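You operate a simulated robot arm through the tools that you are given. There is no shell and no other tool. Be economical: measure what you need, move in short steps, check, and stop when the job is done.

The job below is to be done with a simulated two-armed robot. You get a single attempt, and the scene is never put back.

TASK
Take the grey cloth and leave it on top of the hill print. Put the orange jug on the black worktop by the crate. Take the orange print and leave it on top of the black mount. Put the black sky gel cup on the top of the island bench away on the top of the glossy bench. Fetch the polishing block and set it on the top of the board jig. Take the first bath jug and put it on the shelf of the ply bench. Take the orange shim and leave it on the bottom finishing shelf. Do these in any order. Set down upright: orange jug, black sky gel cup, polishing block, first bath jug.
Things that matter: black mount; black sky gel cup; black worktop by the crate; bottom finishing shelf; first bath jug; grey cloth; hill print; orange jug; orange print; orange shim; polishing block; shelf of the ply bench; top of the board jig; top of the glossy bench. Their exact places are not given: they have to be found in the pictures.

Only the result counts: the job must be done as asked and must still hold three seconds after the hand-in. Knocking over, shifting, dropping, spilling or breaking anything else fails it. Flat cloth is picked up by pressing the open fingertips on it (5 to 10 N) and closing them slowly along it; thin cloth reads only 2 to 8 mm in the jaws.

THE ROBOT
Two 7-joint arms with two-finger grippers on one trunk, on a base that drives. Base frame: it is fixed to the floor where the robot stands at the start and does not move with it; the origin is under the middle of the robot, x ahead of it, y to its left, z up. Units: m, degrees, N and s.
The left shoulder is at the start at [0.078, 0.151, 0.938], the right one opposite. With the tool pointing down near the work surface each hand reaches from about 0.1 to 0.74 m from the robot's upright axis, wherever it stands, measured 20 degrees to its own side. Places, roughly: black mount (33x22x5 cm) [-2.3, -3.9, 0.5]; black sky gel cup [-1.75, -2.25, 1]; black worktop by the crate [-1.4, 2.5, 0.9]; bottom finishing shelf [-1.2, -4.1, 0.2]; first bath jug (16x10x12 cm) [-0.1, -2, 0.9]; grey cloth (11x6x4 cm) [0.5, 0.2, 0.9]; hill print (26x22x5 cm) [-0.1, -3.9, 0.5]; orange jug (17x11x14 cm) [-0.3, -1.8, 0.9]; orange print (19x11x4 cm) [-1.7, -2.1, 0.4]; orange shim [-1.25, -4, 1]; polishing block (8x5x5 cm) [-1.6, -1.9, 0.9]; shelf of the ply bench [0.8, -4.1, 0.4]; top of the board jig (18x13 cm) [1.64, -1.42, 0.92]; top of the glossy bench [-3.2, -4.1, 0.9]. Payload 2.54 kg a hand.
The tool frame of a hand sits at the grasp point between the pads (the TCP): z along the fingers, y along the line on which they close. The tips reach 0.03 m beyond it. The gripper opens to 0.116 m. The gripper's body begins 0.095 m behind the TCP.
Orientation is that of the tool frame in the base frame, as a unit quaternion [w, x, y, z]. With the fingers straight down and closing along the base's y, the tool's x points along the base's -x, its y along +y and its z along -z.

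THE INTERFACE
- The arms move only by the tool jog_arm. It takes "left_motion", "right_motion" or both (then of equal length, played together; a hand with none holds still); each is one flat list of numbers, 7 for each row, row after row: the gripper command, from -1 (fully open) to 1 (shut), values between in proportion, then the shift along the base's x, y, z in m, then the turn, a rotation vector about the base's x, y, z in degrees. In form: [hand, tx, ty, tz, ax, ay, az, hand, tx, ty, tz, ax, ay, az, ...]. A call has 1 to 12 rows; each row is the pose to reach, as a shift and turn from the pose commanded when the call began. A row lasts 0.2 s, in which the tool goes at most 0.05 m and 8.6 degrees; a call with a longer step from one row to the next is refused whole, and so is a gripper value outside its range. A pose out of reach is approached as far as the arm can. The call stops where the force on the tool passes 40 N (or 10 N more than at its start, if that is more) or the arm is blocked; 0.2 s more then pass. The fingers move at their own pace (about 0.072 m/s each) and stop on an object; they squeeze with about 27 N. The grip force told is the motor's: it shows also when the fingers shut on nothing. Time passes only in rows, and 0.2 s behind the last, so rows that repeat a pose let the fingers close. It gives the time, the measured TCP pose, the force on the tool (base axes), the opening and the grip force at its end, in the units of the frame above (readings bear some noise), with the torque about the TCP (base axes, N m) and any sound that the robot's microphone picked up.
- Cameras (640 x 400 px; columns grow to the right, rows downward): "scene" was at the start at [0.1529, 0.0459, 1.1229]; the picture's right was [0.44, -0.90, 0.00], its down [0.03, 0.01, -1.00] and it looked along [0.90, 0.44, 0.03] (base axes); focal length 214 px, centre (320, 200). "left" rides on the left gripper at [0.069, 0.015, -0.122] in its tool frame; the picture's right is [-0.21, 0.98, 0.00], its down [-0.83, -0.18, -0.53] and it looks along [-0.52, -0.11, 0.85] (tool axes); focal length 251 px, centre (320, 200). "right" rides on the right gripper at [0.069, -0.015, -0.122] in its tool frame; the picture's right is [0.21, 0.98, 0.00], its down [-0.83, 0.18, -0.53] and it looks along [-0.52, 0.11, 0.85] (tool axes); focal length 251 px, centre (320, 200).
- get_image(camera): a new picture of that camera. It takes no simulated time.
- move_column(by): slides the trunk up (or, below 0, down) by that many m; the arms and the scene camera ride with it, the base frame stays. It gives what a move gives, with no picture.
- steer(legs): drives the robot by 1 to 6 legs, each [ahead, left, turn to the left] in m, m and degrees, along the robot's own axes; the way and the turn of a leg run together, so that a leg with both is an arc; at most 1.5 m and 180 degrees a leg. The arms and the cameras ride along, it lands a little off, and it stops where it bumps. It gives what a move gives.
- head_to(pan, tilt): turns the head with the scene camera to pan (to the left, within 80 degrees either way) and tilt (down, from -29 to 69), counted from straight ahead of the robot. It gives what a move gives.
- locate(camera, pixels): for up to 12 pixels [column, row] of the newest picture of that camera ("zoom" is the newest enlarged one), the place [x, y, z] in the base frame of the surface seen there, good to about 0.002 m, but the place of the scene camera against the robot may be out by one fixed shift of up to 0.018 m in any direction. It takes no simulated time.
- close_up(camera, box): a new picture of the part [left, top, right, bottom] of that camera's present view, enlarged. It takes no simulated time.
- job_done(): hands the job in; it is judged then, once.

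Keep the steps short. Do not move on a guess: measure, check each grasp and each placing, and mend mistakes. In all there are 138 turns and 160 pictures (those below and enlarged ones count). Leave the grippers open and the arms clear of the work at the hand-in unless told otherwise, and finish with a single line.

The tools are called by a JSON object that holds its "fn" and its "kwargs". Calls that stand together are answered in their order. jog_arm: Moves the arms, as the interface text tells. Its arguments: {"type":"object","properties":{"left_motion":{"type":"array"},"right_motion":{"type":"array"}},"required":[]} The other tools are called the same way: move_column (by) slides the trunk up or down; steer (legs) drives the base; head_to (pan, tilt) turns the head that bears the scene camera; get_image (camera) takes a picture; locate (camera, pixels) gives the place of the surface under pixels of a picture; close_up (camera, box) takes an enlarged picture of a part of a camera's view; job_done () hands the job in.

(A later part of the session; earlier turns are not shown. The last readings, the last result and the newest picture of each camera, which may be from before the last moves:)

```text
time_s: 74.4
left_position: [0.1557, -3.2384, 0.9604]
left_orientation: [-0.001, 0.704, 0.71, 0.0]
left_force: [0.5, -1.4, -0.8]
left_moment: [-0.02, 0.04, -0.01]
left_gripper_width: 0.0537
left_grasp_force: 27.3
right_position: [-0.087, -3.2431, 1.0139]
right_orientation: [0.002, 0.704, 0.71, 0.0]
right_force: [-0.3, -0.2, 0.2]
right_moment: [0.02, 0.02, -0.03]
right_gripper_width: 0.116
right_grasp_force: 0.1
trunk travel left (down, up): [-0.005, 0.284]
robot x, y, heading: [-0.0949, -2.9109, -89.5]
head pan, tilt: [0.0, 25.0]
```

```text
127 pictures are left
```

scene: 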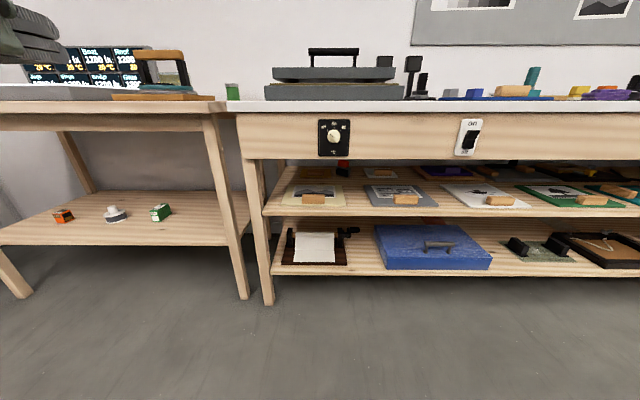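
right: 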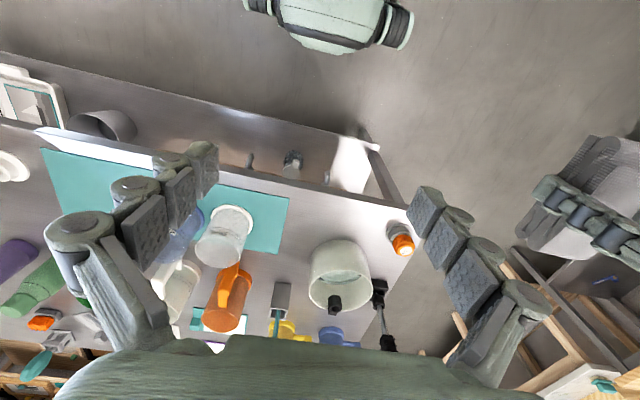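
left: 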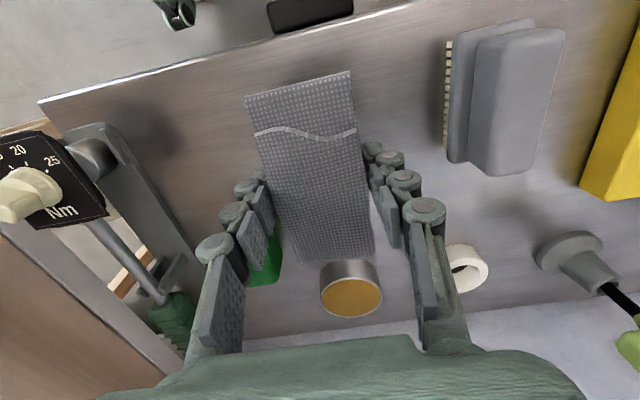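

{"fn": "close_up", "kwargs": {"camera": "scene", "box": [250, 110, 570, 290]}}

{"fn": "locate", "kwargs": {"camera": "scene", "pixels": [[283, 204], [345, 207], [336, 185], [288, 185], [312, 199], [312, 208], [310, 190], [310, 215], [270, 214], [300, 159], [305, 175], [300, 270]]}}

{"fn": "locate", "kwargs": {"camera": "scene", "pixels": [[20, 240], [200, 244], [120, 195], [60, 216], [115, 216], [160, 213], [205, 128], [240, 290], [100, 130], [160, 240]]}}

```text
2.00 times, centred on (410, 200) of scene
```

zoom: 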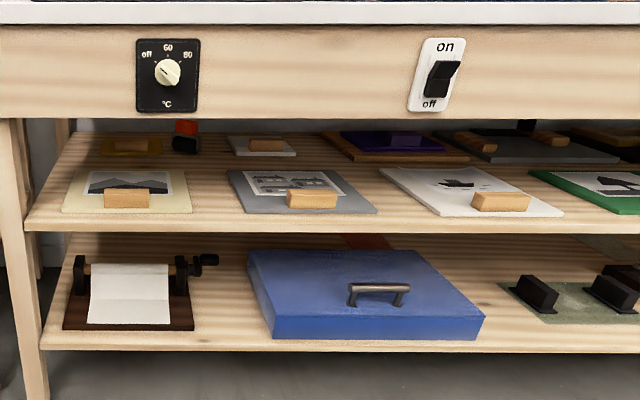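

```text
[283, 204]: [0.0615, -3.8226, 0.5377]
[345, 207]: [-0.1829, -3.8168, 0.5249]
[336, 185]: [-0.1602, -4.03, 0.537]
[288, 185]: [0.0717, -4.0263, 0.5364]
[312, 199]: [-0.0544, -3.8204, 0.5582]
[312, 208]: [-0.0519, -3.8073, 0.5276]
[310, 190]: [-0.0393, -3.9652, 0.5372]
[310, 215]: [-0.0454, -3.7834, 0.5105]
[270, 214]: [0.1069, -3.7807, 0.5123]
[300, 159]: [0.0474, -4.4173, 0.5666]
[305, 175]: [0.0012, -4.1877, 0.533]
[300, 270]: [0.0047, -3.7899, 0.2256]
```

```text
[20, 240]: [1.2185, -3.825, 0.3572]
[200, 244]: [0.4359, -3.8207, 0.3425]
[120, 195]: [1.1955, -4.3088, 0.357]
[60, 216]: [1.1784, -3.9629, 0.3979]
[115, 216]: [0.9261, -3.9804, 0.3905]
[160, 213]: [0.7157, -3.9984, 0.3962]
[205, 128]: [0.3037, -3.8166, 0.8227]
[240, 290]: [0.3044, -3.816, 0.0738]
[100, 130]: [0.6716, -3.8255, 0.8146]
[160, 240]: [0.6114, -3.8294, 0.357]
```

The hill print is on the middle shelf. It spans x -0.17..0.065 and y -3.81..-4.03, its top is at 0.537, and a wooden block sits at its front edge. The hand has to go in level, so I'll test tipping the empty right hand to horizontal in free space in front of the shelf.

{"fn": "jog_arm", "kwargs": {"right_motion": [-1, 0, -0.02, -0.03, -8.5, 0, 0, -1, 0, -0.04, -0.06, -17, 0, 0, -1, 0, -0.06, -0.09, -25.5, 0, 0, -1, 0, -0.08, -0.12, -34, 0, 0, -1, 0, -0.1, -0.15, -42.5, 0, 0, -1, 0, -0.12, -0.18, -51, 0, 0, -1, 0, -0.14, -0.21, -59.5, 0, 0, -1, 0, -0.16, -0.24, -68, 0, 0, -1, 0, -0.18, -0.27, -76, 0, 0, -1, 0, -0.2, -0.3, -83, 0, 0, -1, 0, -0.22, -0.33, -90, 0, 0]}}

{"fn": "get_image", "kwargs": {"camera": "scene"}}

{"fn": "get_image", "kwargs": {"camera": "right"}}

{"fn": "locate", "kwargs": {"camera": "scene", "pixels": [[300, 157], [400, 157], [500, 157], [300, 109], [400, 110]]}}

```text
time_s: 76.8
left_position: [0.1554, -3.2381, 0.9594]
left_orientation: [0.0, 0.704, 0.71, 0.0]
left_force: [-1.0, 1.4, 0.3]
left_moment: [-0.04, 0.0, -0.01]
left_gripper_width: 0.054
left_grasp_force: 26.9
right_position: [-0.0868, -3.4617, 0.6812]
right_orientation: [0.5, 0.496, 0.502, -0.501]
right_force: [1.1, -0.1, 0.9]
right_moment: [0.02, 0.02, -0.04]
right_gripper_width: 0.1159
right_grasp_force: 0.0
trunk travel left (down, up): [-0.005, 0.284]
robot x, y, heading: [-0.0945, -2.9104, -89.5]
head pan, tilt: [0.0, 25.0]
```

```text
125 pictures are left
```

scene: 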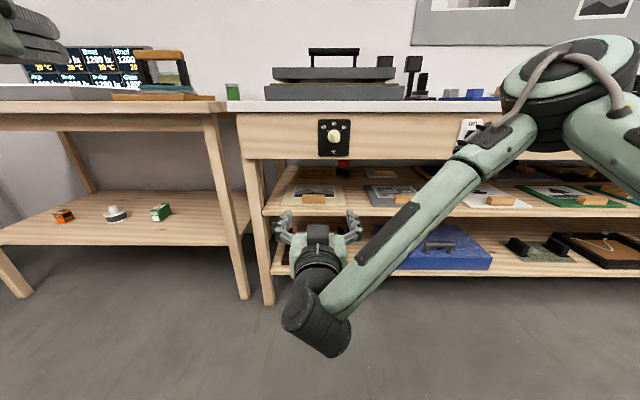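

```text
124 pictures are left
```

right: 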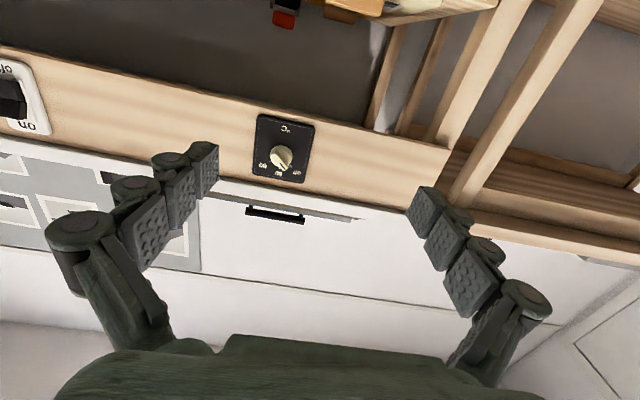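

```text
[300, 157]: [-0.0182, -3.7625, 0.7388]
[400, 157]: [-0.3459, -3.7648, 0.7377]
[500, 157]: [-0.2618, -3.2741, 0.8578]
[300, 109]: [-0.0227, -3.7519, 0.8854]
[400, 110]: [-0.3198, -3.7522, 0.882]
```

The level hand works and the drawer underside is at 0.738. The cloth should go in end first, so I'll hand it over in the air: the left hand carries it forward to (-0.05,-3.55), and the right hand grips its near end from behind, level. The left hand moves first.

{"fn": "jog_arm", "kwargs": {"left_motion": [1, -0.01, -0.045, 0, 0, 0, 0, 1, -0.02, -0.09, 0, 0, 0, 0, 1, -0.03, -0.135, 0, 0, 0, 0, 1, -0.04, -0.18, 0, 0, 0, 0, 1, -0.05, -0.225, 0, 0, 0, 0, 1, -0.06, -0.27, 0, 0, 0, 0, 1, -0.08, -0.31, 0, 0, 0, 0, 1, -0.12, -0.312, 0, 0, 0, 0, 1, -0.16, -0.312, 0, 0, 0, 0, 1, -0.205, -0.312, 0, 0, 0, 0, 1, -0.205, -0.312, 0, 0, 0, 0]}}

{"fn": "get_image", "kwargs": {"camera": "scene"}}

```text
time_s: 79.2
left_position: [0.0857, -3.4365, 0.8771]
left_orientation: [0.0, 0.704, 0.71, -0.002]
left_force: [0.3, -0.1, -1.0]
left_moment: [-0.01, -0.03, 0.0]
left_gripper_width: 0.0539
left_grasp_force: 27.0
left hand out of reach, approached as far as the arm can: row 3, 4, 5, 6, 7, 8, 9, 10, 11
right_position: [-0.0876, -3.4617, 0.6839]
right_orientation: [0.5, 0.497, 0.502, -0.501]
right_force: [0.0, -0.3, -0.1]
right_moment: [0.0, -0.04, -0.01]
right_gripper_width: 0.1161
right_grasp_force: 0.0
trunk travel left (down, up): [-0.005, 0.284]
robot x, y, heading: [-0.0929, -2.909, -89.1]
head pan, tilt: [0.0, 25.0]
```

```text
123 pictures are left
```

scene: 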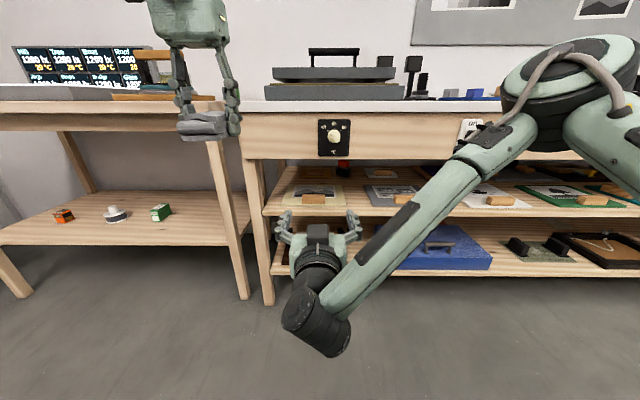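

The left hand couldn't reach that far at this height. I'll work lower, starting with a small probe to see which pose it now counts from.

{"fn": "jog_arm", "kwargs": {"left_motion": [1, 0.03, 0.03, -0.02, 0, 0, 0, 1, 0.06, 0.05, -0.06, 0, 0, 0, 1, 0.08, 0.05, -0.1, 0, 0, 0]}}

```text
refused: row 2 steps farther than a row can; nothing moved
```

{"fn": "jog_arm", "kwargs": {"left_motion": [1, 0.03, 0.03, -0.02, 0, 0, 0, 1, 0.05, 0.04, -0.06, 0, 0, 0, 1, 0.07, 0.05, -0.09, 0, 0, 0, 1, 0.08, 0.05, -0.13, 0, 0, 0]}}

```text
time_s: 80.2
left_position: [0.1641, -3.387, 0.7501]
left_orientation: [0.0, 0.705, 0.71, -0.001]
left_force: [-0.7, -0.3, -0.9]
left_moment: [0.01, 0.0, -0.02]
left_gripper_width: 0.0537
left_grasp_force: 27.7
right_position: [-0.0874, -3.4611, 0.6836]
right_orientation: [0.499, 0.497, 0.502, -0.502]
right_force: [-0.6, 0.7, -0.1]
right_moment: [-0.01, 0.0, 0.0]
right_gripper_width: 0.1161
right_grasp_force: 0.1
trunk travel left (down, up): [-0.005, 0.284]
robot x, y, heading: [-0.0907, -2.9095, -89.4]
head pan, tilt: [0.0, 25.0]
```

It counts from the pose reached. Moving the left hand to (0.08,-3.50,0.78) and drawing the right hand back for the handover.

{"fn": "jog_arm", "kwargs": {"left_motion": [1, -0.01, -0.03, 0.01, 0, 0, 0, 1, -0.03, -0.06, 0.02, 0, 0, 0, 1, -0.05, -0.09, 0.03, 0, 0, 0, 1, -0.084, -0.113, 0.03, 0, 0, 0, 1, -0.084, -0.113, 0.03, 0, 0, 0], "right_motion": [-1, 0, 0.03, 0, 0, 0, 0, -1, 0, 0.06, 0.02, 0, 0, 0, -1, 0, 0.08, 0.05, 0, 0, 0, -1, 0, 0.08, 0.07, 0, 0, 0, -1, 0, 0.08, 0.085, 0, 0, 0]}}

{"fn": "get_image", "kwargs": {"camera": "scene"}}

```text
time_s: 81.4
left_position: [0.0855, -3.4952, 0.7771]
left_orientation: [0.001, 0.704, 0.71, 0.0]
left_force: [-0.3, 0.4, -1.1]
left_moment: [0.03, 0.01, 0.02]
left_gripper_width: 0.0538
left_grasp_force: 27.4
left hand out of reach, approached as far as the arm can: row 4, 5
right_position: [-0.0877, -3.3828, 0.7697]
right_orientation: [0.499, 0.497, 0.503, -0.501]
right_force: [0.2, 0.0, -0.5]
right_moment: [-0.05, -0.01, 0.03]
right_gripper_width: 0.1163
right_grasp_force: 0.1
trunk travel left (down, up): [-0.005, 0.284]
robot x, y, heading: [-0.0916, -2.9129, -89.3]
head pan, tilt: [0.0, 25.0]
```

```text
122 pictures are left
```

scene: 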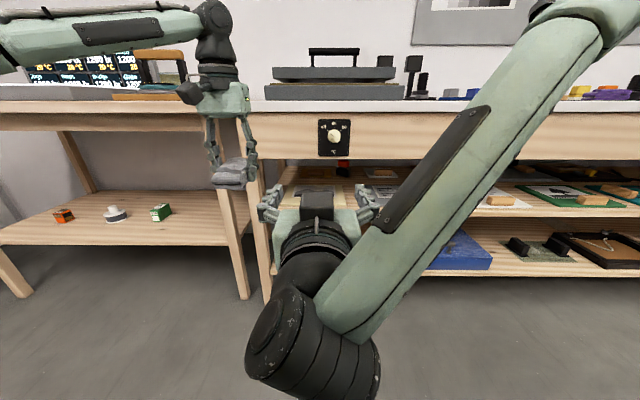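

Now right hand across behind the cloth, then forward around its near end.

{"fn": "jog_arm", "kwargs": {"right_motion": [-1, 0.045, 0.01, 0, 0, 0, 0, -1, 0.09, 0.01, -0.004, 0, 0, 0, -1, 0.135, 0.01, -0.004, 0, 0, 0, -1, 0.173, 0.01, -0.004, 0, 0, 0, -1, 0.173, 0.01, -0.004, 0, 0, 0, -1, 0.173, -0.02, -0.004, 0, 0, 0]}}

{"fn": "get_image", "kwargs": {"camera": "scene"}}

{"fn": "get_image", "kwargs": {"camera": "right"}}

{"fn": "get_image", "kwargs": {"camera": "left"}}

```text
time_s: 82.8
left_position: [0.0847, -3.4943, 0.7778]
left_orientation: [0.0, 0.704, 0.71, 0.001]
left_force: [0.7, -0.6, -0.5]
left_moment: [-0.04, -0.01, 0.02]
left_gripper_width: 0.0539
left_grasp_force: 27.3
right_position: [0.0855, -3.404, 0.763]
right_orientation: [0.499, 0.497, 0.502, -0.501]
right_force: [0.9, -0.2, 0.1]
right_moment: [-0.05, -0.02, -0.01]
right_gripper_width: 0.1158
right_grasp_force: 0.0
trunk travel left (down, up): [-0.005, 0.284]
robot x, y, heading: [-0.0959, -2.9104, -89.4]
head pan, tilt: [0.0, 25.0]
```

```text
121 pictures are left
```

scene: 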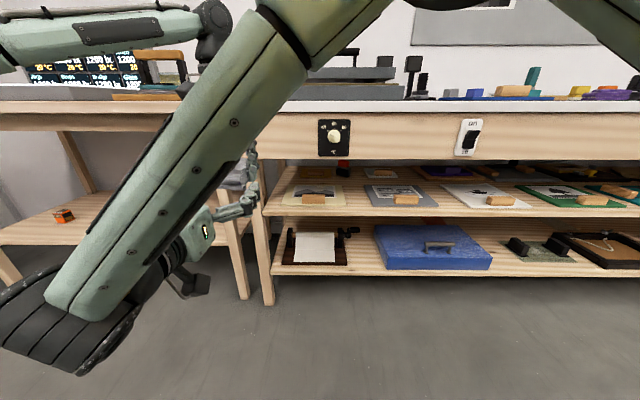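

```text
120 pictures are left
```

right: 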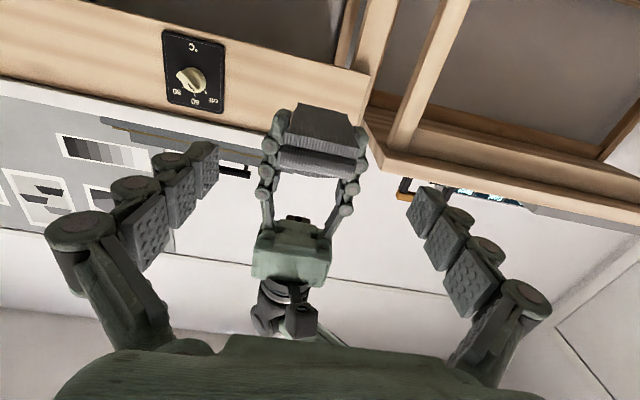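

```text
119 pictures are left
```

left: 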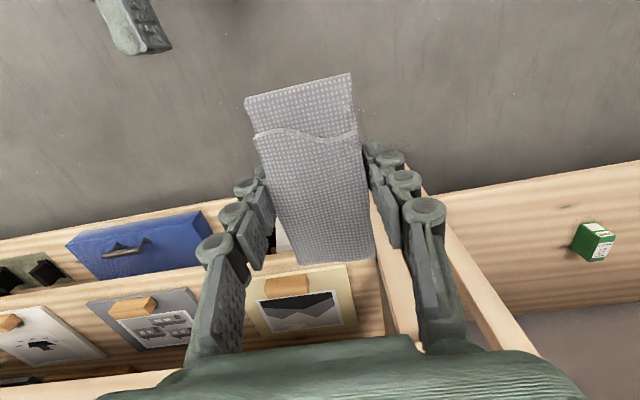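

The cloth is centred between the right fingers (col ~320 against tips at 205/425). Advancing 42 mm and closing.

{"fn": "jog_arm", "kwargs": {"right_motion": [-1, 0, -0.02, 0.001, 0, 0, 0, -1, 0, -0.041, 0.001, 0, 0, 0, 0, 0, -0.041, 0.001, 0, 0, 0, 1, 0, -0.041, 0.001, 0, 0, 0, 1, 0, -0.041, 0.001, 0, 0, 0, 1, 0, -0.041, 0.001, 0, 0, 0, 1, 0, -0.041, 0.001, 0, 0, 0]}}

{"fn": "get_image", "kwargs": {"camera": "left"}}

{"fn": "get_image", "kwargs": {"camera": "right"}}

```text
time_s: 84.4
left_position: [0.0858, -3.4952, 0.7787]
left_orientation: [-0.001, 0.704, 0.71, 0.0]
left_force: [-0.3, 0.3, -0.5]
left_moment: [0.01, 0.13, -0.06]
left_gripper_width: 0.0536
left_grasp_force: 26.9
right_position: [0.0842, -3.446, 0.7653]
right_orientation: [0.5, 0.497, 0.503, -0.5]
right_force: [0.4, 0.0, 0.8]
right_moment: [-0.04, -0.14, 0.04]
right_gripper_width: 0.0538
right_grasp_force: 26.5
trunk travel left (down, up): [-0.005, 0.284]
robot x, y, heading: [-0.0943, -2.9098, -89.8]
head pan, tilt: [0.0, 25.0]
```

```text
118 pictures are left
```

left: 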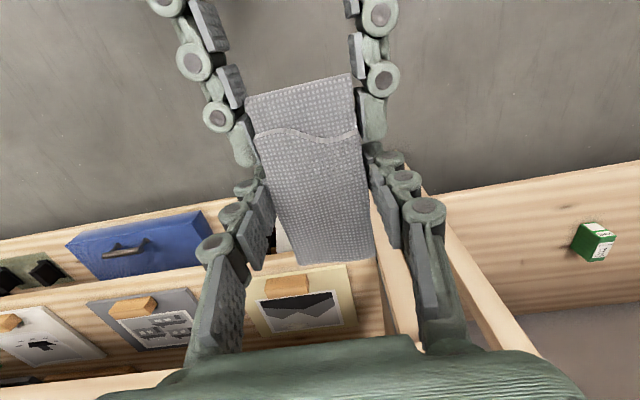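

```text
117 pictures are left
```

right: 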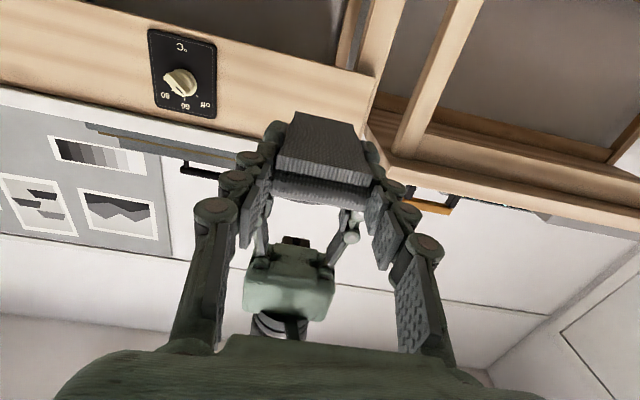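

Both hands hold it at 0.054. I'll open the left hand and lift it clear.

{"fn": "jog_arm", "kwargs": {"left_motion": [-0.3, 0, 0, 0, 0, 0, 0, -0.3, 0, 0, 0, 0, 0, 0, -0.3, 0, 0, 0.02, 0, 0, 0, -0.3, 0.0, 0, 0.05, 0, 0, 0, -0.3, 0.02, 0.02, 0.08, 0, 0, 0, -0.3, 0.05, 0.05, 0.1, 0, 0, 0, -0.3, 0.08, 0.08, 0.12, 0, 0, 0, -0.3, 0.11, 0.11, 0.13, 0, 0, 0, -0.3, 0.14, 0.14, 0.14, 0, 0, 0]}}

{"fn": "get_image", "kwargs": {"camera": "right"}}

{"fn": "get_image", "kwargs": {"camera": "scene"}}

```text
time_s: 86.4
left_position: [0.2257, -3.3553, 0.9169]
left_orientation: [0.0, 0.705, 0.71, 0.0]
left_force: [0.7, 0.0, 0.2]
left_moment: [0.01, -0.01, 0.02]
left_gripper_width: 0.0756
left_grasp_force: 0.0
left hand out of reach, approached as far as the arm can: row 3, 4, 5
right_position: [0.0846, -3.4462, 0.7643]
right_orientation: [0.499, 0.498, 0.502, -0.502]
right_force: [0.2, -0.3, -0.4]
right_moment: [-0.01, 0.02, 0.03]
right_gripper_width: 0.0538
right_grasp_force: 26.9
trunk travel left (down, up): [-0.005, 0.284]
robot x, y, heading: [-0.0894, -2.9103, -89.5]
head pan, tilt: [0.0, 25.0]
```

```text
116 pictures are left
```

right: 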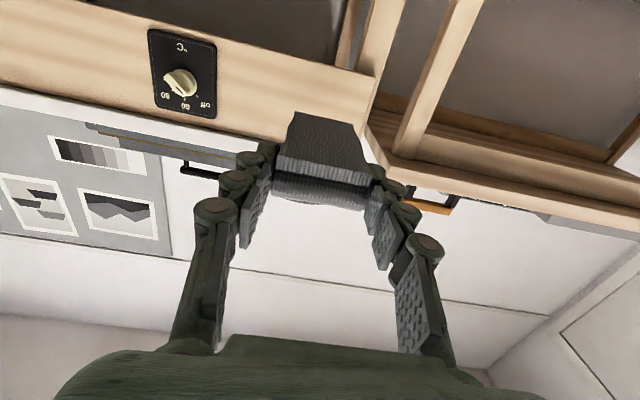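

```text
115 pictures are left
```

scene: 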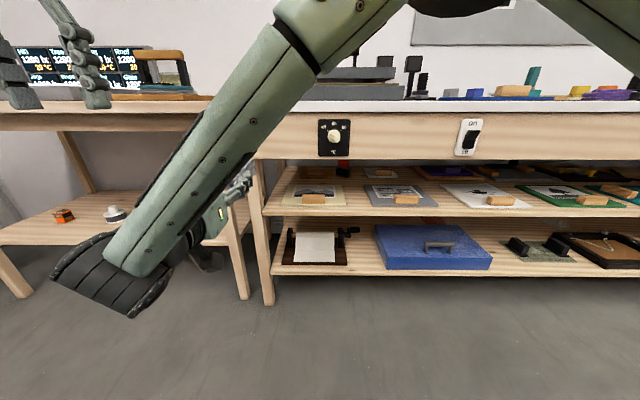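

The handover worked: the right hand holds the cloth by its near end, level. I'll move it in front of the print, lower it, and tip it 15° nose-down so the fingers clear the wooden block.

{"fn": "jog_arm", "kwargs": {"right_motion": [1, -0.03, 0, -0.01, 0, 0, 0, 1, -0.06, 0, -0.03, 0, 0, 0, 1, -0.09, 0, -0.05, 2, 0, 0, 1, -0.12, 0, -0.07, 5, 0, 0, 1, -0.135, 0, -0.09, 8, 0, 0, 1, -0.135, 0, -0.11, 11, 0, 0, 1, -0.135, 0, -0.12, 15, 0, 0, 1, -0.135, 0, -0.12, 15, 0, 0]}}

{"fn": "get_image", "kwargs": {"camera": "scene"}}

```text
time_s: 88.2
left_position: [0.2256, -3.3551, 0.9175]
left_orientation: [0.001, 0.704, 0.71, 0.0]
left_force: [0.7, 0.0, -0.7]
left_moment: [0.0, -0.02, -0.04]
left_gripper_width: 0.0751
left_grasp_force: 0.0
right_position: [-0.0496, -3.444, 0.6463]
right_orientation: [0.429, 0.558, 0.564, -0.431]
right_force: [0.5, 0.1, 0.4]
right_moment: [0.04, 0.02, -0.01]
right_gripper_width: 0.0537
right_grasp_force: 27.0
trunk travel left (down, up): [-0.005, 0.284]
robot x, y, heading: [-0.0975, -2.9124, -89.6]
head pan, tilt: [0.0, 25.0]
```

```text
114 pictures are left
```

scene: 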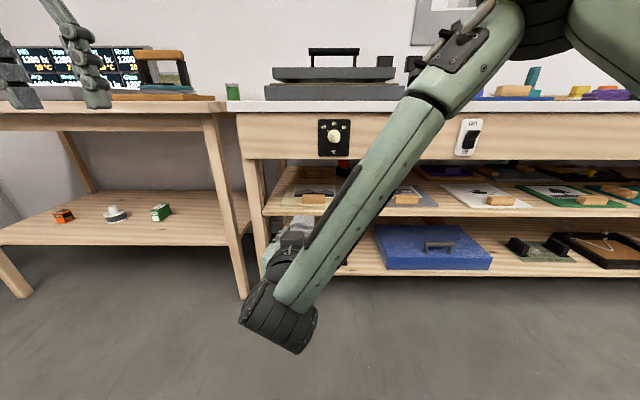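

Driving ahead 0.25 m so the cloth reaches the shelf front.

{"fn": "steer", "kwargs": {"legs": [[0.25, 0, 0]]}}

{"fn": "head_to", "kwargs": {"pan": 15, "tilt": 35}}

{"fn": "get_image", "kwargs": {"camera": "scene"}}

```text
time_s: 90.0
left_position: [0.2272, -3.6071, 0.918]
left_orientation: [0.0, 0.705, 0.709, -0.001]
left_force: [-0.1, -0.2, -0.4]
left_moment: [-0.01, 0.0, 0.0]
left_gripper_width: 0.0754
left_grasp_force: 0.0
right_position: [-0.0468, -3.6969, 0.6454]
right_orientation: [0.43, 0.558, 0.564, -0.432]
right_force: [0.6, 0.8, -0.3]
right_moment: [0.01, 0.03, 0.0]
right_gripper_width: 0.0541
right_grasp_force: 27.2
trunk travel left (down, up): [-0.005, 0.284]
robot x, y, heading: [-0.0904, -3.1643, -89.6]
head pan, tilt: [0.0, 25.0]
```

```text
time_s: 90.8
left_position: [0.2274, -3.6085, 0.9183]
left_orientation: [0.0, 0.704, 0.71, 0.0]
left_force: [-0.3, 0.3, 0.1]
left_moment: [0.03, -0.01, -0.01]
left_gripper_width: 0.0756
left_grasp_force: 0.0
right_position: [-0.0479, -3.6969, 0.6457]
right_orientation: [0.43, 0.558, 0.563, -0.433]
right_force: [0.6, -0.1, 0.4]
right_moment: [-0.01, -0.01, -0.02]
right_gripper_width: 0.0536
right_grasp_force: 27.5
trunk travel left (down, up): [-0.005, 0.284]
robot x, y, heading: [-0.0881, -3.1616, -89.3]
head pan, tilt: [15.0, 35.0]
```

```text
113 pictures are left
```

scene: 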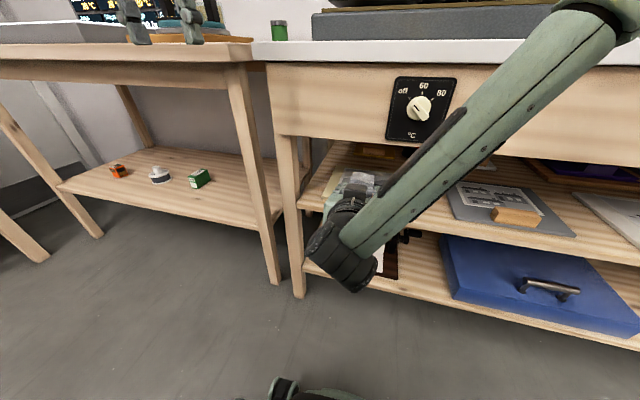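

Now forward 0.18 m over the print, at a height clear of the block.

{"fn": "jog_arm", "kwargs": {"right_motion": [1, 0, -0.03, 0, 0, 0, 0, 1, 0, -0.06, 0, 0, 0, 0, 1, 0, -0.09, 0, 0, 0, 0, 1, 0, -0.12, 0, 0, 0, 0, 1, 0, -0.15, 0, 0, 0, 0, 1, 0, -0.18, 0, 0, 0, 0, 1, 0, -0.18, -0.02, 0, 0, 0, 1, 0, -0.18, -0.035, 0, 0, 0, 1, 0, -0.18, -0.045, 0, 0, 0]}}

{"fn": "get_image", "kwargs": {"camera": "scene"}}

```text
time_s: 92.8
left_position: [0.2285, -3.6087, 0.9184]
left_orientation: [0.0, 0.705, 0.71, 0.0]
left_force: [-0.2, -0.4, 1.1]
left_moment: [-0.01, 0.0, 0.02]
left_gripper_width: 0.0752
left_grasp_force: 0.1
right_position: [-0.0477, -3.8764, 0.5994]
right_orientation: [0.43, 0.558, 0.563, -0.432]
right_force: [-0.4, 0.4, -0.9]
right_moment: [0.05, 0.03, -0.01]
right_gripper_width: 0.0538
right_grasp_force: 27.0
trunk travel left (down, up): [-0.005, 0.284]
robot x, y, heading: [-0.0945, -3.1636, -89.4]
head pan, tilt: [15.0, 35.0]
```

```text
112 pictures are left
```

scene: 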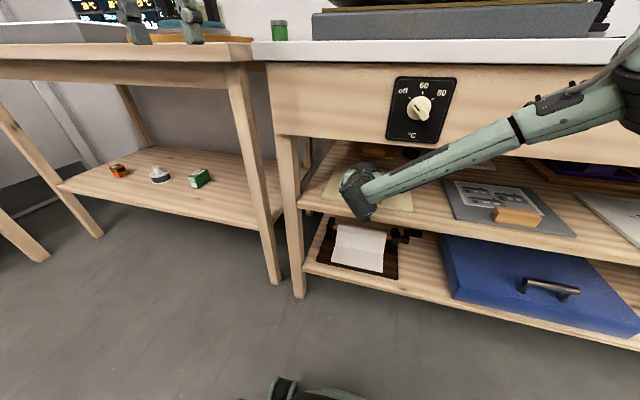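

Creeping down and watching the force.

{"fn": "jog_arm", "kwargs": {"right_motion": [1, 0, 0, -0.003, 0, 0, 0, 1, 0, 0, -0.006, 0, 0, 0, 1, 0, 0, -0.009, 0, 0, 0, 1, 0, 0, -0.012, 0, 0, 0]}}

{"fn": "jog_arm", "kwargs": {"right_motion": [1, 0, 0, -0.003, 0, 0, 0, 1, 0, 0, -0.006, 0, 0, 0]}}

{"fn": "get_image", "kwargs": {"camera": "right"}}

```text
time_s: 93.8
left_position: [0.2269, -3.6093, 0.9177]
left_orientation: [0.0, 0.704, 0.71, 0.0]
left_force: [0.8, -0.1, 0.6]
left_moment: [-0.01, 0.0, -0.03]
left_gripper_width: 0.0754
left_grasp_force: 0.0
right_position: [-0.047, -3.878, 0.5891]
right_orientation: [0.43, 0.558, 0.563, -0.432]
right_force: [0.0, -0.9, -0.4]
right_moment: [0.03, 0.0, 0.0]
right_gripper_width: 0.0539
right_grasp_force: 27.0
trunk travel left (down, up): [-0.005, 0.284]
robot x, y, heading: [-0.0914, -3.1624, -89.5]
head pan, tilt: [15.0, 35.0]
```

```text
time_s: 94.4
left_position: [0.2274, -3.6075, 0.9175]
left_orientation: [0.0, 0.705, 0.709, 0.0]
left_force: [0.0, -0.6, 0.0]
left_moment: [0.01, 0.03, 0.01]
left_gripper_width: 0.0753
left_grasp_force: 0.0
right_position: [-0.048, -3.8764, 0.583]
right_orientation: [0.429, 0.559, 0.563, -0.432]
right_force: [0.1, -0.3, -0.6]
right_moment: [0.02, 0.0, -0.01]
right_gripper_width: 0.0538
right_grasp_force: 27.0
trunk travel left (down, up): [-0.005, 0.284]
robot x, y, heading: [-0.0886, -3.161, -89.6]
head pan, tilt: [15.0, 35.0]
```

```text
111 pictures are left
```

right: 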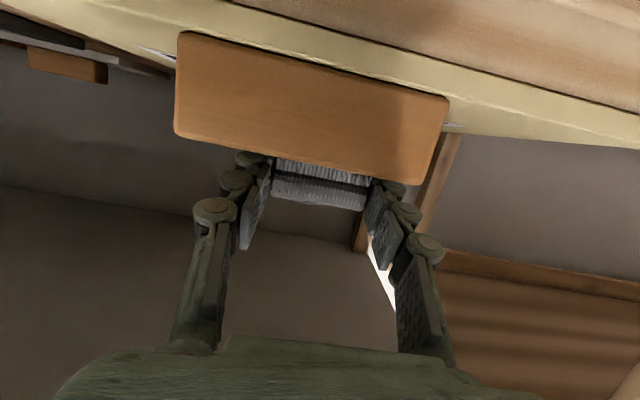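

The view from below shows the block (200-440, 40-180) and the print edge. I'll measure them.

{"fn": "locate", "kwargs": {"camera": "right", "pixels": [[180, 128], [430, 180], [300, 155], [120, 45], [480, 115], [320, 195], [320, 165]]}}

```text
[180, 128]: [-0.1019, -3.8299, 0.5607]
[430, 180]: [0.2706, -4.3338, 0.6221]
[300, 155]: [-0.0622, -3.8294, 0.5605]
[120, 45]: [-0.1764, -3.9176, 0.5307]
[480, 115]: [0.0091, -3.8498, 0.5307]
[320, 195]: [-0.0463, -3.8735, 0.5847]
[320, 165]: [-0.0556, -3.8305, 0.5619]
```

The print surface is at 0.531, the block top at 0.562 and its front at y -3.83. I'll go 15 mm further in so the cloth lands behind the block, then creep down to contact.

{"fn": "jog_arm", "kwargs": {"right_motion": [1, 0, -0.015, 0, 0, 0, 0, 1, 0, -0.015, -0.003, 0, 0, 0, 1, 0, -0.015, -0.006, 0, 0, 0, 1, 0, -0.015, -0.008, 0, 0, 0]}}

{"fn": "jog_arm", "kwargs": {"right_motion": [1, 0, 0, -0.003, 0, 0, 0, 1, 0, 0, -0.003, 0, 0, 0]}}

{"fn": "get_image", "kwargs": {"camera": "right"}}

```text
time_s: 95.4
left_position: [0.2267, -3.608, 0.9191]
left_orientation: [0.0, 0.705, 0.709, 0.0]
left_force: [-0.3, -0.3, 0.7]
left_moment: [0.0, -0.01, -0.01]
left_gripper_width: 0.0755
left_grasp_force: 0.0
right_position: [-0.0474, -3.8918, 0.5739]
right_orientation: [0.43, 0.558, 0.563, -0.432]
right_force: [-0.3, -0.3, -0.5]
right_moment: [0.04, -0.03, 0.01]
right_gripper_width: 0.0537
right_grasp_force: 27.2
trunk travel left (down, up): [-0.005, 0.284]
robot x, y, heading: [-0.0908, -3.1644, -89.6]
head pan, tilt: [15.0, 35.0]
```

```text
time_s: 96.0
left_position: [0.2258, -3.608, 0.9193]
left_orientation: [0.0, 0.705, 0.709, -0.001]
left_force: [0.5, 0.5, 0.4]
left_moment: [-0.01, -0.02, -0.02]
left_gripper_width: 0.0755
left_grasp_force: 0.0
right_position: [-0.0479, -3.8919, 0.5728]
right_orientation: [0.43, 0.559, 0.562, -0.433]
right_force: [0.3, 0.3, 3.1]
right_moment: [-0.33, -0.13, 0.05]
right_gripper_width: 0.0538
right_grasp_force: 26.9
trunk travel left (down, up): [-0.005, 0.284]
robot x, y, heading: [-0.0927, -3.1598, -89.7]
head pan, tilt: [15.0, 35.0]
```

```text
110 pictures are left
```

right: 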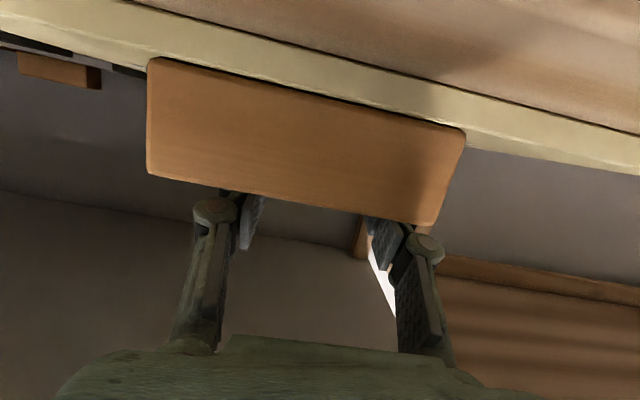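

The cloth nose touches (3 N, with a nose torque). I'll open the hand, then pull back slightly up.

{"fn": "jog_arm", "kwargs": {"right_motion": [0.0, 0, 0, 0, 0, 0, 0, -0.4, 0, 0, 0, 0, 0, 0, -0.4, 0, 0, 0, 0, 0, 0, -0.4, 0, 0.02, 0.01, 0, 0, 0, -0.4, 0, 0.05, 0.02, 0, 0, 0, -0.4, 0, 0.09, 0.03, 0, 0, 0, -0.4, 0, 0.13, 0.03, 0, 0, 0, -0.4, 0, 0.17, 0.03, 0, 0, 0, -0.4, 0, 0.21, 0.03, 0, 0, 0, -0.4, 0, 0.25, 0.03, 0, 0, 0]}}

{"fn": "get_image", "kwargs": {"camera": "scene"}}

{"fn": "get_image", "kwargs": {"camera": "right"}}

```text
time_s: 98.2
left_position: [0.2282, -3.6081, 0.9189]
left_orientation: [0.0, 0.705, 0.71, -0.001]
left_force: [-0.3, -0.8, 0.0]
left_moment: [-0.01, -0.02, 0.02]
left_gripper_width: 0.0755
left_grasp_force: 0.1
right_position: [-0.0452, -3.6423, 0.6004]
right_orientation: [0.43, 0.558, 0.563, -0.432]
right_force: [0.3, 0.5, -0.3]
right_moment: [-0.01, -0.01, 0.01]
right_gripper_width: 0.0812
right_grasp_force: 0.1
trunk travel left (down, up): [-0.005, 0.284]
robot x, y, heading: [-0.0937, -3.1607, -89.5]
head pan, tilt: [15.0, 35.0]
```

```text
109 pictures are left
```

scene: 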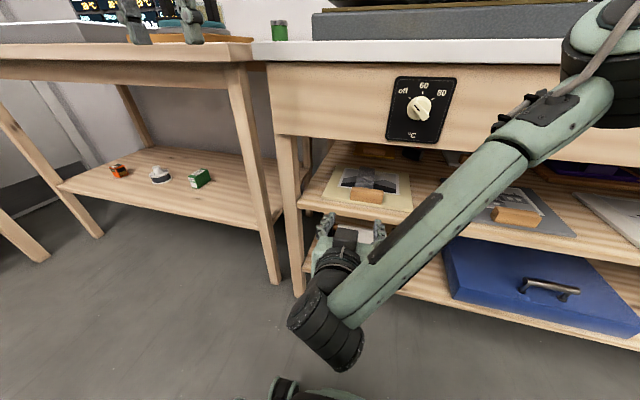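

```text
108 pictures are left
```

right: 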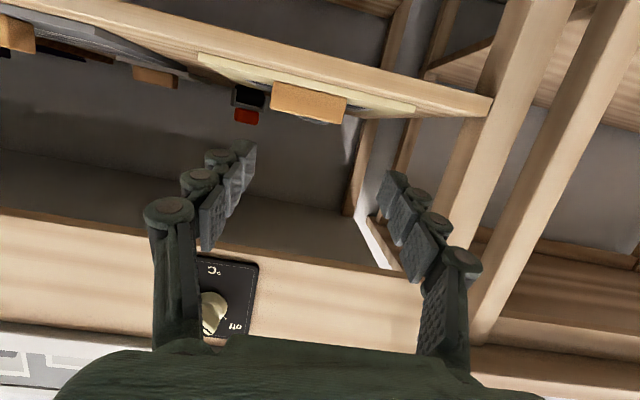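

{"fn": "close_up", "kwargs": {"camera": "scene", "box": [310, 150, 470, 230]}}

{"fn": "steer", "kwargs": {"legs": [[-0.3, 0, 0]]}}

```text
4.00 times, centred on (390, 190) of scene
```

zoom: 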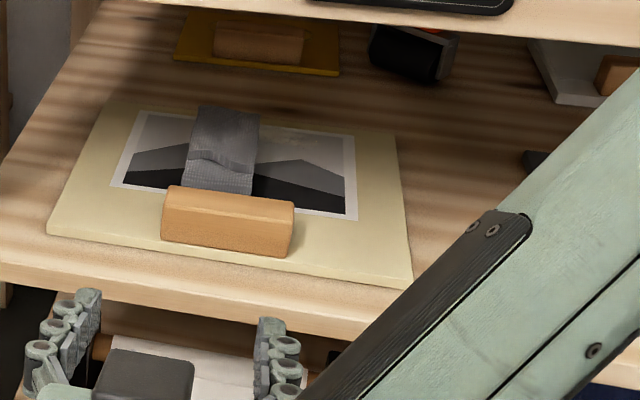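

```text
time_s: 100.3
left_position: [0.2252, -3.3104, 0.9182]
left_orientation: [0.0, 0.704, 0.71, 0.0]
left_force: [0.8, 0.2, 0.0]
left_moment: [0.0, -0.02, -0.03]
left_gripper_width: 0.0755
left_grasp_force: 0.0
right_position: [-0.0471, -3.3452, 0.5999]
right_orientation: [0.43, 0.558, 0.564, -0.431]
right_force: [-0.1, -0.9, -0.1]
right_moment: [0.01, 0.02, -0.03]
right_gripper_width: 0.0815
right_grasp_force: 0.1
trunk travel left (down, up): [-0.005, 0.284]
robot x, y, heading: [-0.0945, -2.8666, -89.5]
head pan, tilt: [15.0, 35.0]
```

The cloth lies flat on the hill print. Now I fold the right hand back to pointing down and slide right toward the shim at x≈-1.25.

{"fn": "jog_arm", "kwargs": {"right_motion": [-1, 0, 0, 0.04, 8, 0, 0, -1, 0, 0, 0.08, 16, 0, 0, -1, -0.01, 0.01, 0.12, 24, 0, 0, -1, -0.02, 0.02, 0.16, 32, 0, 0, -1, -0.03, 0.03, 0.2, 40, 0, 0, -1, -0.04, 0.04, 0.24, 48, 0, 0, -1, -0.05, 0.05, 0.28, 56, 0, 0, -1, -0.06, 0.06, 0.32, 64, 0, 0, -1, -0.07, 0.07, 0.36, 70, 0, 0, -1, -0.08, 0.08, 0.38, 75, 0, 0]}}

{"fn": "steer", "kwargs": {"legs": [[0, -1.12, 0]]}}

{"fn": "head_to", "kwargs": {"pan": 0, "tilt": 25}}

{"fn": "move_column", "kwargs": {"by": 0.28}}

{"fn": "get_image", "kwargs": {"camera": "scene"}}

```text
time_s: 102.5
left_position: [0.2255, -3.3099, 0.9172]
left_orientation: [0.0, 0.704, 0.71, 0.0]
left_force: [-0.1, 0.2, 0.0]
left_moment: [-0.03, 0.01, -0.03]
left_gripper_width: 0.0752
left_grasp_force: 0.0
right_position: [-0.1265, -3.2644, 0.9802]
right_orientation: [0.001, 0.704, 0.71, 0.0]
right_force: [-0.6, -0.8, 1.1]
right_moment: [0.0, -0.02, 0.0]
right_gripper_width: 0.116
right_grasp_force: 0.1
trunk travel left (down, up): [-0.005, 0.284]
robot x, y, heading: [-0.0913, -2.8626, -89.6]
head pan, tilt: [15.0, 35.0]
```

```text
time_s: 113.7
left_position: [-0.9084, -3.3242, 0.9176]
left_orientation: [0.0, 0.698, 0.716, -0.001]
left_force: [0.2, -0.1, 0.1]
left_moment: [0.01, -0.01, -0.01]
left_gripper_width: 0.0756
left_grasp_force: 0.0
right_position: [-1.2602, -3.2826, 0.9802]
right_orientation: [0.001, 0.698, 0.716, 0.0]
right_force: [0.8, -0.7, -0.3]
right_moment: [0.01, -0.03, -0.04]
right_gripper_width: 0.1163
right_grasp_force: 0.0
trunk travel left (down, up): [-0.005, 0.284]
robot x, y, heading: [-1.2332, -2.881, -88.5]
head pan, tilt: [15.0, 35.0]
```

```text
time_s: 114.5
left_position: [-0.9079, -3.3242, 0.9172]
left_orientation: [-0.001, 0.699, 0.715, 0.0]
left_force: [-0.7, -0.4, 0.8]
left_moment: [0.02, -0.02, 0.0]
left_gripper_width: 0.0756
left_grasp_force: 0.0
right_position: [-1.2604, -3.2828, 0.9793]
right_orientation: [0.002, 0.699, 0.715, -0.001]
right_force: [-0.6, -0.2, -0.5]
right_moment: [0.03, -0.01, 0.03]
right_gripper_width: 0.1162
right_grasp_force: 0.1
trunk travel left (down, up): [-0.005, 0.284]
robot x, y, heading: [-1.2328, -2.8843, -88.2]
head pan, tilt: [0.0, 25.0]
```

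```text
time_s: 117.3
left_position: [-0.9077, -3.3244, 1.1971]
left_orientation: [-0.001, 0.699, 0.715, -0.001]
left_force: [0.8, 0.3, -1.5]
left_moment: [-0.01, 0.01, 0.0]
left_gripper_width: 0.0756
left_grasp_force: 0.1
right_position: [-1.2603, -3.2832, 1.2602]
right_orientation: [0.001, 0.699, 0.715, 0.0]
right_force: [-0.4, 0.3, 0.0]
right_moment: [0.01, 0.02, -0.04]
right_gripper_width: 0.1161
right_grasp_force: 0.1
trunk travel left (down, up): [-0.285, 0.004]
robot x, y, heading: [-1.2333, -2.8836, -88.4]
head pan, tilt: [0.0, 25.0]
```

```text
106 pictures are left
```

scene: 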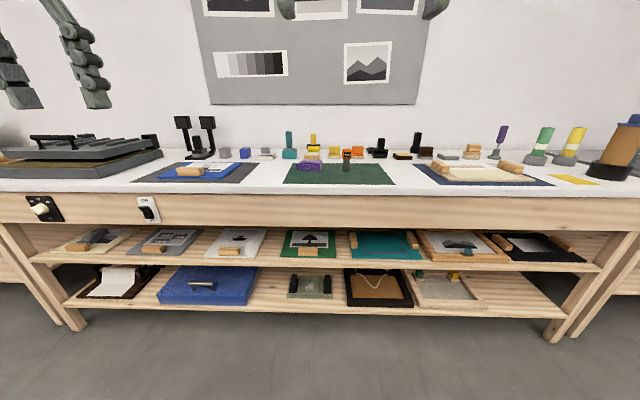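

{"fn": "close_up", "kwargs": {"camera": "scene", "box": [220, 120, 480, 190]}}

{"fn": "close_up", "kwargs": {"camera": "scene", "box": [260, 220, 500, 330]}}

{"fn": "locate", "kwargs": {"camera": "scene", "pixels": [[357, 153], [335, 151], [312, 155], [347, 160], [350, 190], [260, 170], [340, 285], [290, 300], [340, 306], [380, 220], [345, 245], [338, 270]]}}

```text
2.46 times, centred on (350, 155) of scene
```

zoom: 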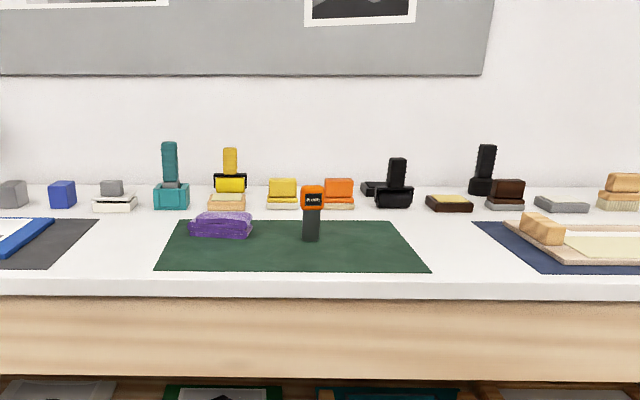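

```text
2.67 times, centred on (380, 275) of scene
```

zoom: 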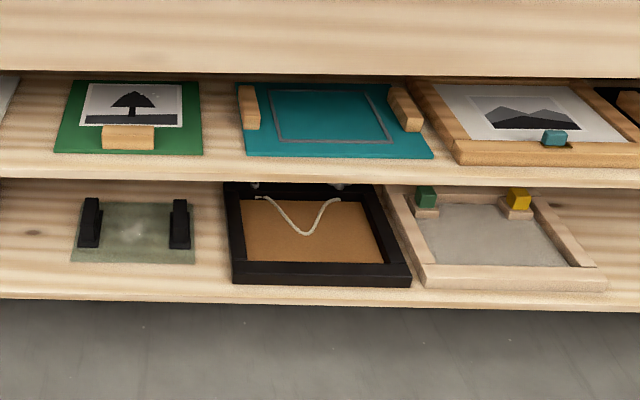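

```text
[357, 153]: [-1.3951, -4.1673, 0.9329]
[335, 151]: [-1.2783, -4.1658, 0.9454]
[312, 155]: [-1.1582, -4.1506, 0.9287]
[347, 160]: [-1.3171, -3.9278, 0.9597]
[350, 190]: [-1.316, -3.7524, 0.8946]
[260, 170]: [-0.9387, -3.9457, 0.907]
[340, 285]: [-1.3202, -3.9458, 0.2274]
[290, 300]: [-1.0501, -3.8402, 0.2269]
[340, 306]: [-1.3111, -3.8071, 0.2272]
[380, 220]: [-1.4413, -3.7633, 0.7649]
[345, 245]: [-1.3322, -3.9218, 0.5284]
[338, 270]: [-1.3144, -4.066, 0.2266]
```

I need to identify the shim, so I'll look closer at the orange things.

{"fn": "close_up", "kwargs": {"camera": "scene", "box": [285, 125, 405, 185]}}

{"fn": "get_image", "kwargs": {"camera": "right"}}

```text
5.33 times, centred on (345, 155) of scene
```

zoom: 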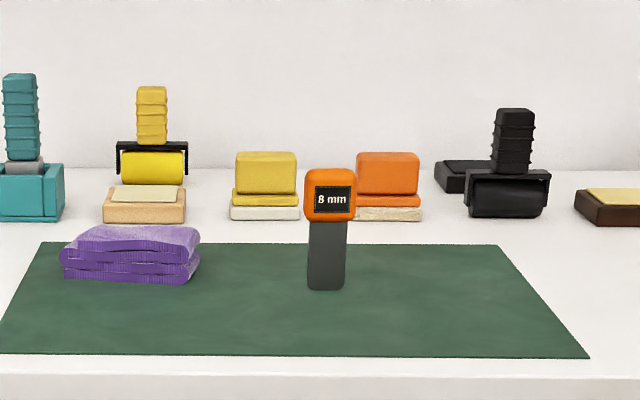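

```text
102 pictures are left
```

right: 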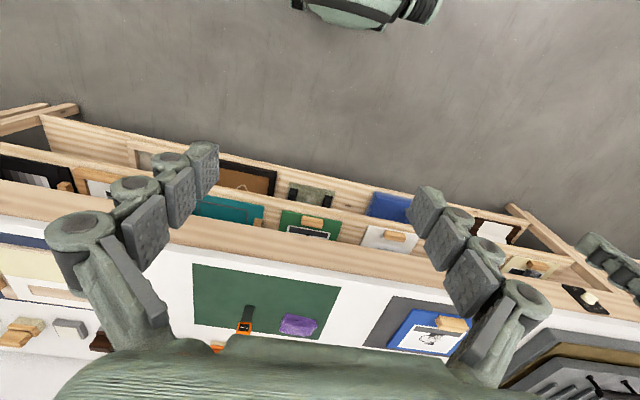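

The "8 mm" orange-headed piece on the green mat is the shim. I'll drive closer to see it from above.

{"fn": "steer", "kwargs": {"legs": [[0.42, 0, 0]]}}

{"fn": "get_image", "kwargs": {"camera": "right"}}

{"fn": "head_to", "kwargs": {"pan": 0, "tilt": 45}}

{"fn": "get_image", "kwargs": {"camera": "scene"}}

```text
time_s: 119.9
left_position: [-0.8964, -3.7472, 1.198]
left_orientation: [0.001, 0.698, 0.716, 0.0]
left_force: [-0.3, -0.4, -0.2]
left_moment: [0.03, -0.01, 0.01]
left_gripper_width: 0.0753
left_grasp_force: 0.2
right_position: [-1.2482, -3.7074, 1.2593]
right_orientation: [0.001, 0.698, 0.716, 0.001]
right_force: [-0.7, -0.7, 0.8]
right_moment: [0.02, 0.0, 0.02]
right_gripper_width: 0.1158
right_grasp_force: 0.1
trunk travel left (down, up): [-0.285, 0.004]
robot x, y, heading: [-1.2252, -3.3068, -88.7]
head pan, tilt: [0.0, 25.0]
```

```text
101 pictures are left
```

right: 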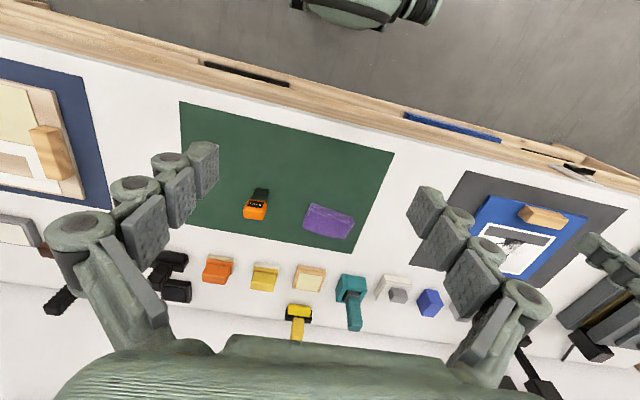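

```text
time_s: 120.7
left_position: [-0.8951, -3.7453, 1.1987]
left_orientation: [0.0, 0.698, 0.716, 0.0]
left_force: [0.5, -1.0, 0.5]
left_moment: [0.02, -0.01, 0.02]
left_gripper_width: 0.0753
left_grasp_force: 0.1
right_position: [-1.2487, -3.7062, 1.2599]
right_orientation: [0.0, 0.697, 0.717, 0.001]
right_force: [0.2, 0.1, 0.1]
right_moment: [0.02, 0.03, -0.02]
right_gripper_width: 0.1161
right_grasp_force: 0.1
trunk travel left (down, up): [-0.285, 0.004]
robot x, y, heading: [-1.2235, -3.3027, -88.3]
head pan, tilt: [0.0, 45.0]
```

```text
100 pictures are left
```

scene: 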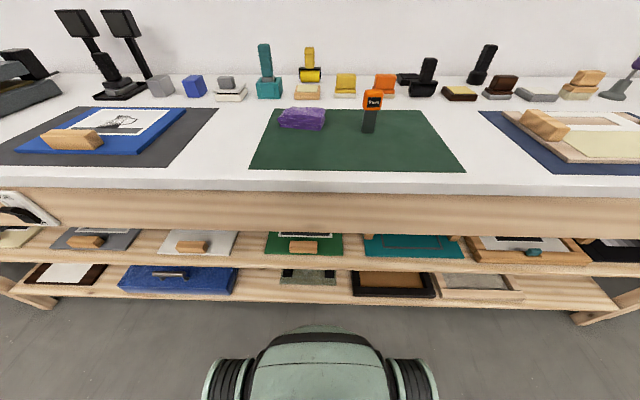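

{"fn": "close_up", "kwargs": {"camera": "right", "box": [200, 160, 360, 260]}}

{"fn": "locate", "kwargs": {"camera": "zoom", "pixels": [[180, 190], [265, 195], [255, 215], [190, 230], [245, 125], [285, 125], [250, 150], [300, 240], [220, 175], [225, 200]]}}

{"fn": "close_up", "kwargs": {"camera": "scene", "box": [340, 75, 420, 145]}}

{"fn": "locate", "kwargs": {"camera": "scene", "pixels": [[373, 93], [373, 106], [370, 115], [369, 130], [365, 132], [374, 133], [390, 140]]}}

```text
4.00 times, centred on (280, 210) of right
```

zoom: 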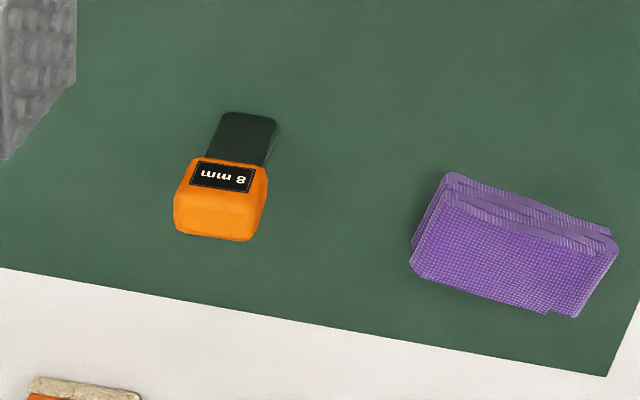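

```text
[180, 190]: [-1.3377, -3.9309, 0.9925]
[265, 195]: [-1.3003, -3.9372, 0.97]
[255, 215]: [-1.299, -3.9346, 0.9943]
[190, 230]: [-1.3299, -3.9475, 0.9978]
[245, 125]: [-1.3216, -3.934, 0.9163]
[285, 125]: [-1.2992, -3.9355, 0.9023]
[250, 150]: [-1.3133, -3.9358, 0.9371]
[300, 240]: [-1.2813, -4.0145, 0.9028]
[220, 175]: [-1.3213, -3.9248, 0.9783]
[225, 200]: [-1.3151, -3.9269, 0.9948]
```

```text
5.71 times, centred on (380, 110) of scene
```

zoom: 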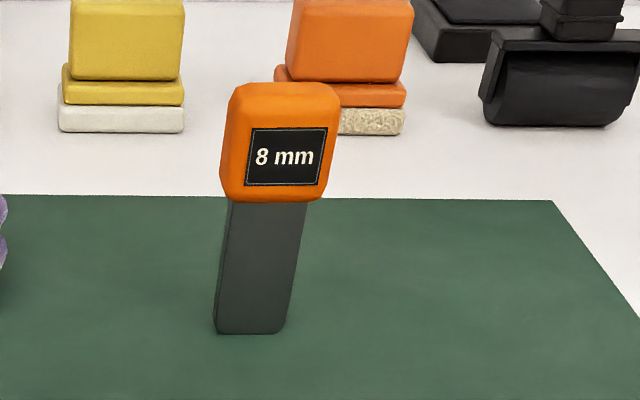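

```text
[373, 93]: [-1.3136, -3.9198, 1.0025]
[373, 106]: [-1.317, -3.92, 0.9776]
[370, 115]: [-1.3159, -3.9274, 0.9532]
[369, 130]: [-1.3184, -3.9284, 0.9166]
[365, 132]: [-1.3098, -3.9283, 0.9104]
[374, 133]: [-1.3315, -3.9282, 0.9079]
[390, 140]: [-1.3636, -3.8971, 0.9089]
```

The shim stands upright, 0.905 to 1.0 high, with its head centred at (-1.318,-3.938) and about 4 cm wide. I'll bring the right hand over it.

{"fn": "jog_arm", "kwargs": {"right_motion": [-0.4, -0.01, -0.04, -0.02, 0, 0, 0, -0.4, -0.025, -0.08, -0.04, 0, 0, 0, -0.4, -0.04, -0.12, -0.06, 0, 0, 0, -0.4, -0.055, -0.16, -0.08, 0, 0, 0, -0.4, -0.069, -0.2, -0.1, 0, 0, 0, -0.4, -0.069, -0.232, -0.13, 0, 0, 0, -0.4, -0.069, -0.232, -0.17, 0, 0, 0, -0.4, -0.069, -0.232, -0.19, 0, 0, 0, -0.4, -0.069, -0.232, -0.19, 0, 0, 0]}}

{"fn": "get_image", "kwargs": {"camera": "right"}}

```text
time_s: 122.7
left_position: [-0.8967, -3.746, 1.1989]
left_orientation: [0.0, 0.698, 0.716, 0.0]
left_force: [-0.5, -0.5, -0.5]
left_moment: [-0.02, -0.03, -0.03]
left_gripper_width: 0.0753
left_grasp_force: 0.1
right_position: [-1.3186, -3.9384, 1.0705]
right_orientation: [0.001, 0.698, 0.716, 0.0]
right_force: [0.1, -0.6, -0.2]
right_moment: [-0.02, -0.01, 0.02]
right_gripper_width: 0.0813
right_grasp_force: 0.0
trunk travel left (down, up): [-0.285, 0.004]
robot x, y, heading: [-1.2194, -3.3076, -88.5]
head pan, tilt: [0.0, 45.0]
```

```text
97 pictures are left
```

right: 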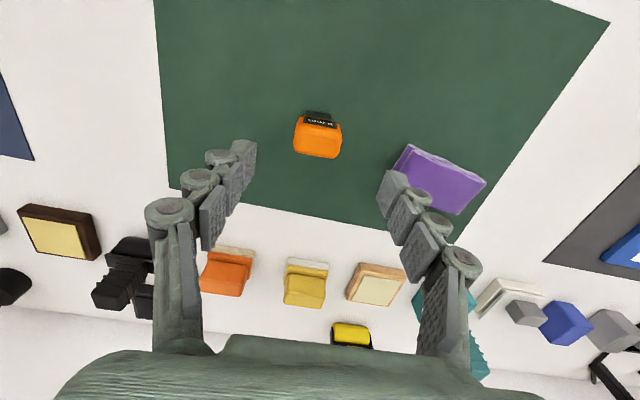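

Centred across. I'll check its fore-aft position under the fingers.

{"fn": "locate", "kwargs": {"camera": "right", "pixels": [[296, 142], [340, 146], [317, 155], [318, 130], [318, 118]]}}

```text
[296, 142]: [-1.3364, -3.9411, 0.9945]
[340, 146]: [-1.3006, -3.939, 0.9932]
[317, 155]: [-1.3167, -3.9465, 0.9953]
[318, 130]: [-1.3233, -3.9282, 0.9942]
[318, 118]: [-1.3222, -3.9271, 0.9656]
```

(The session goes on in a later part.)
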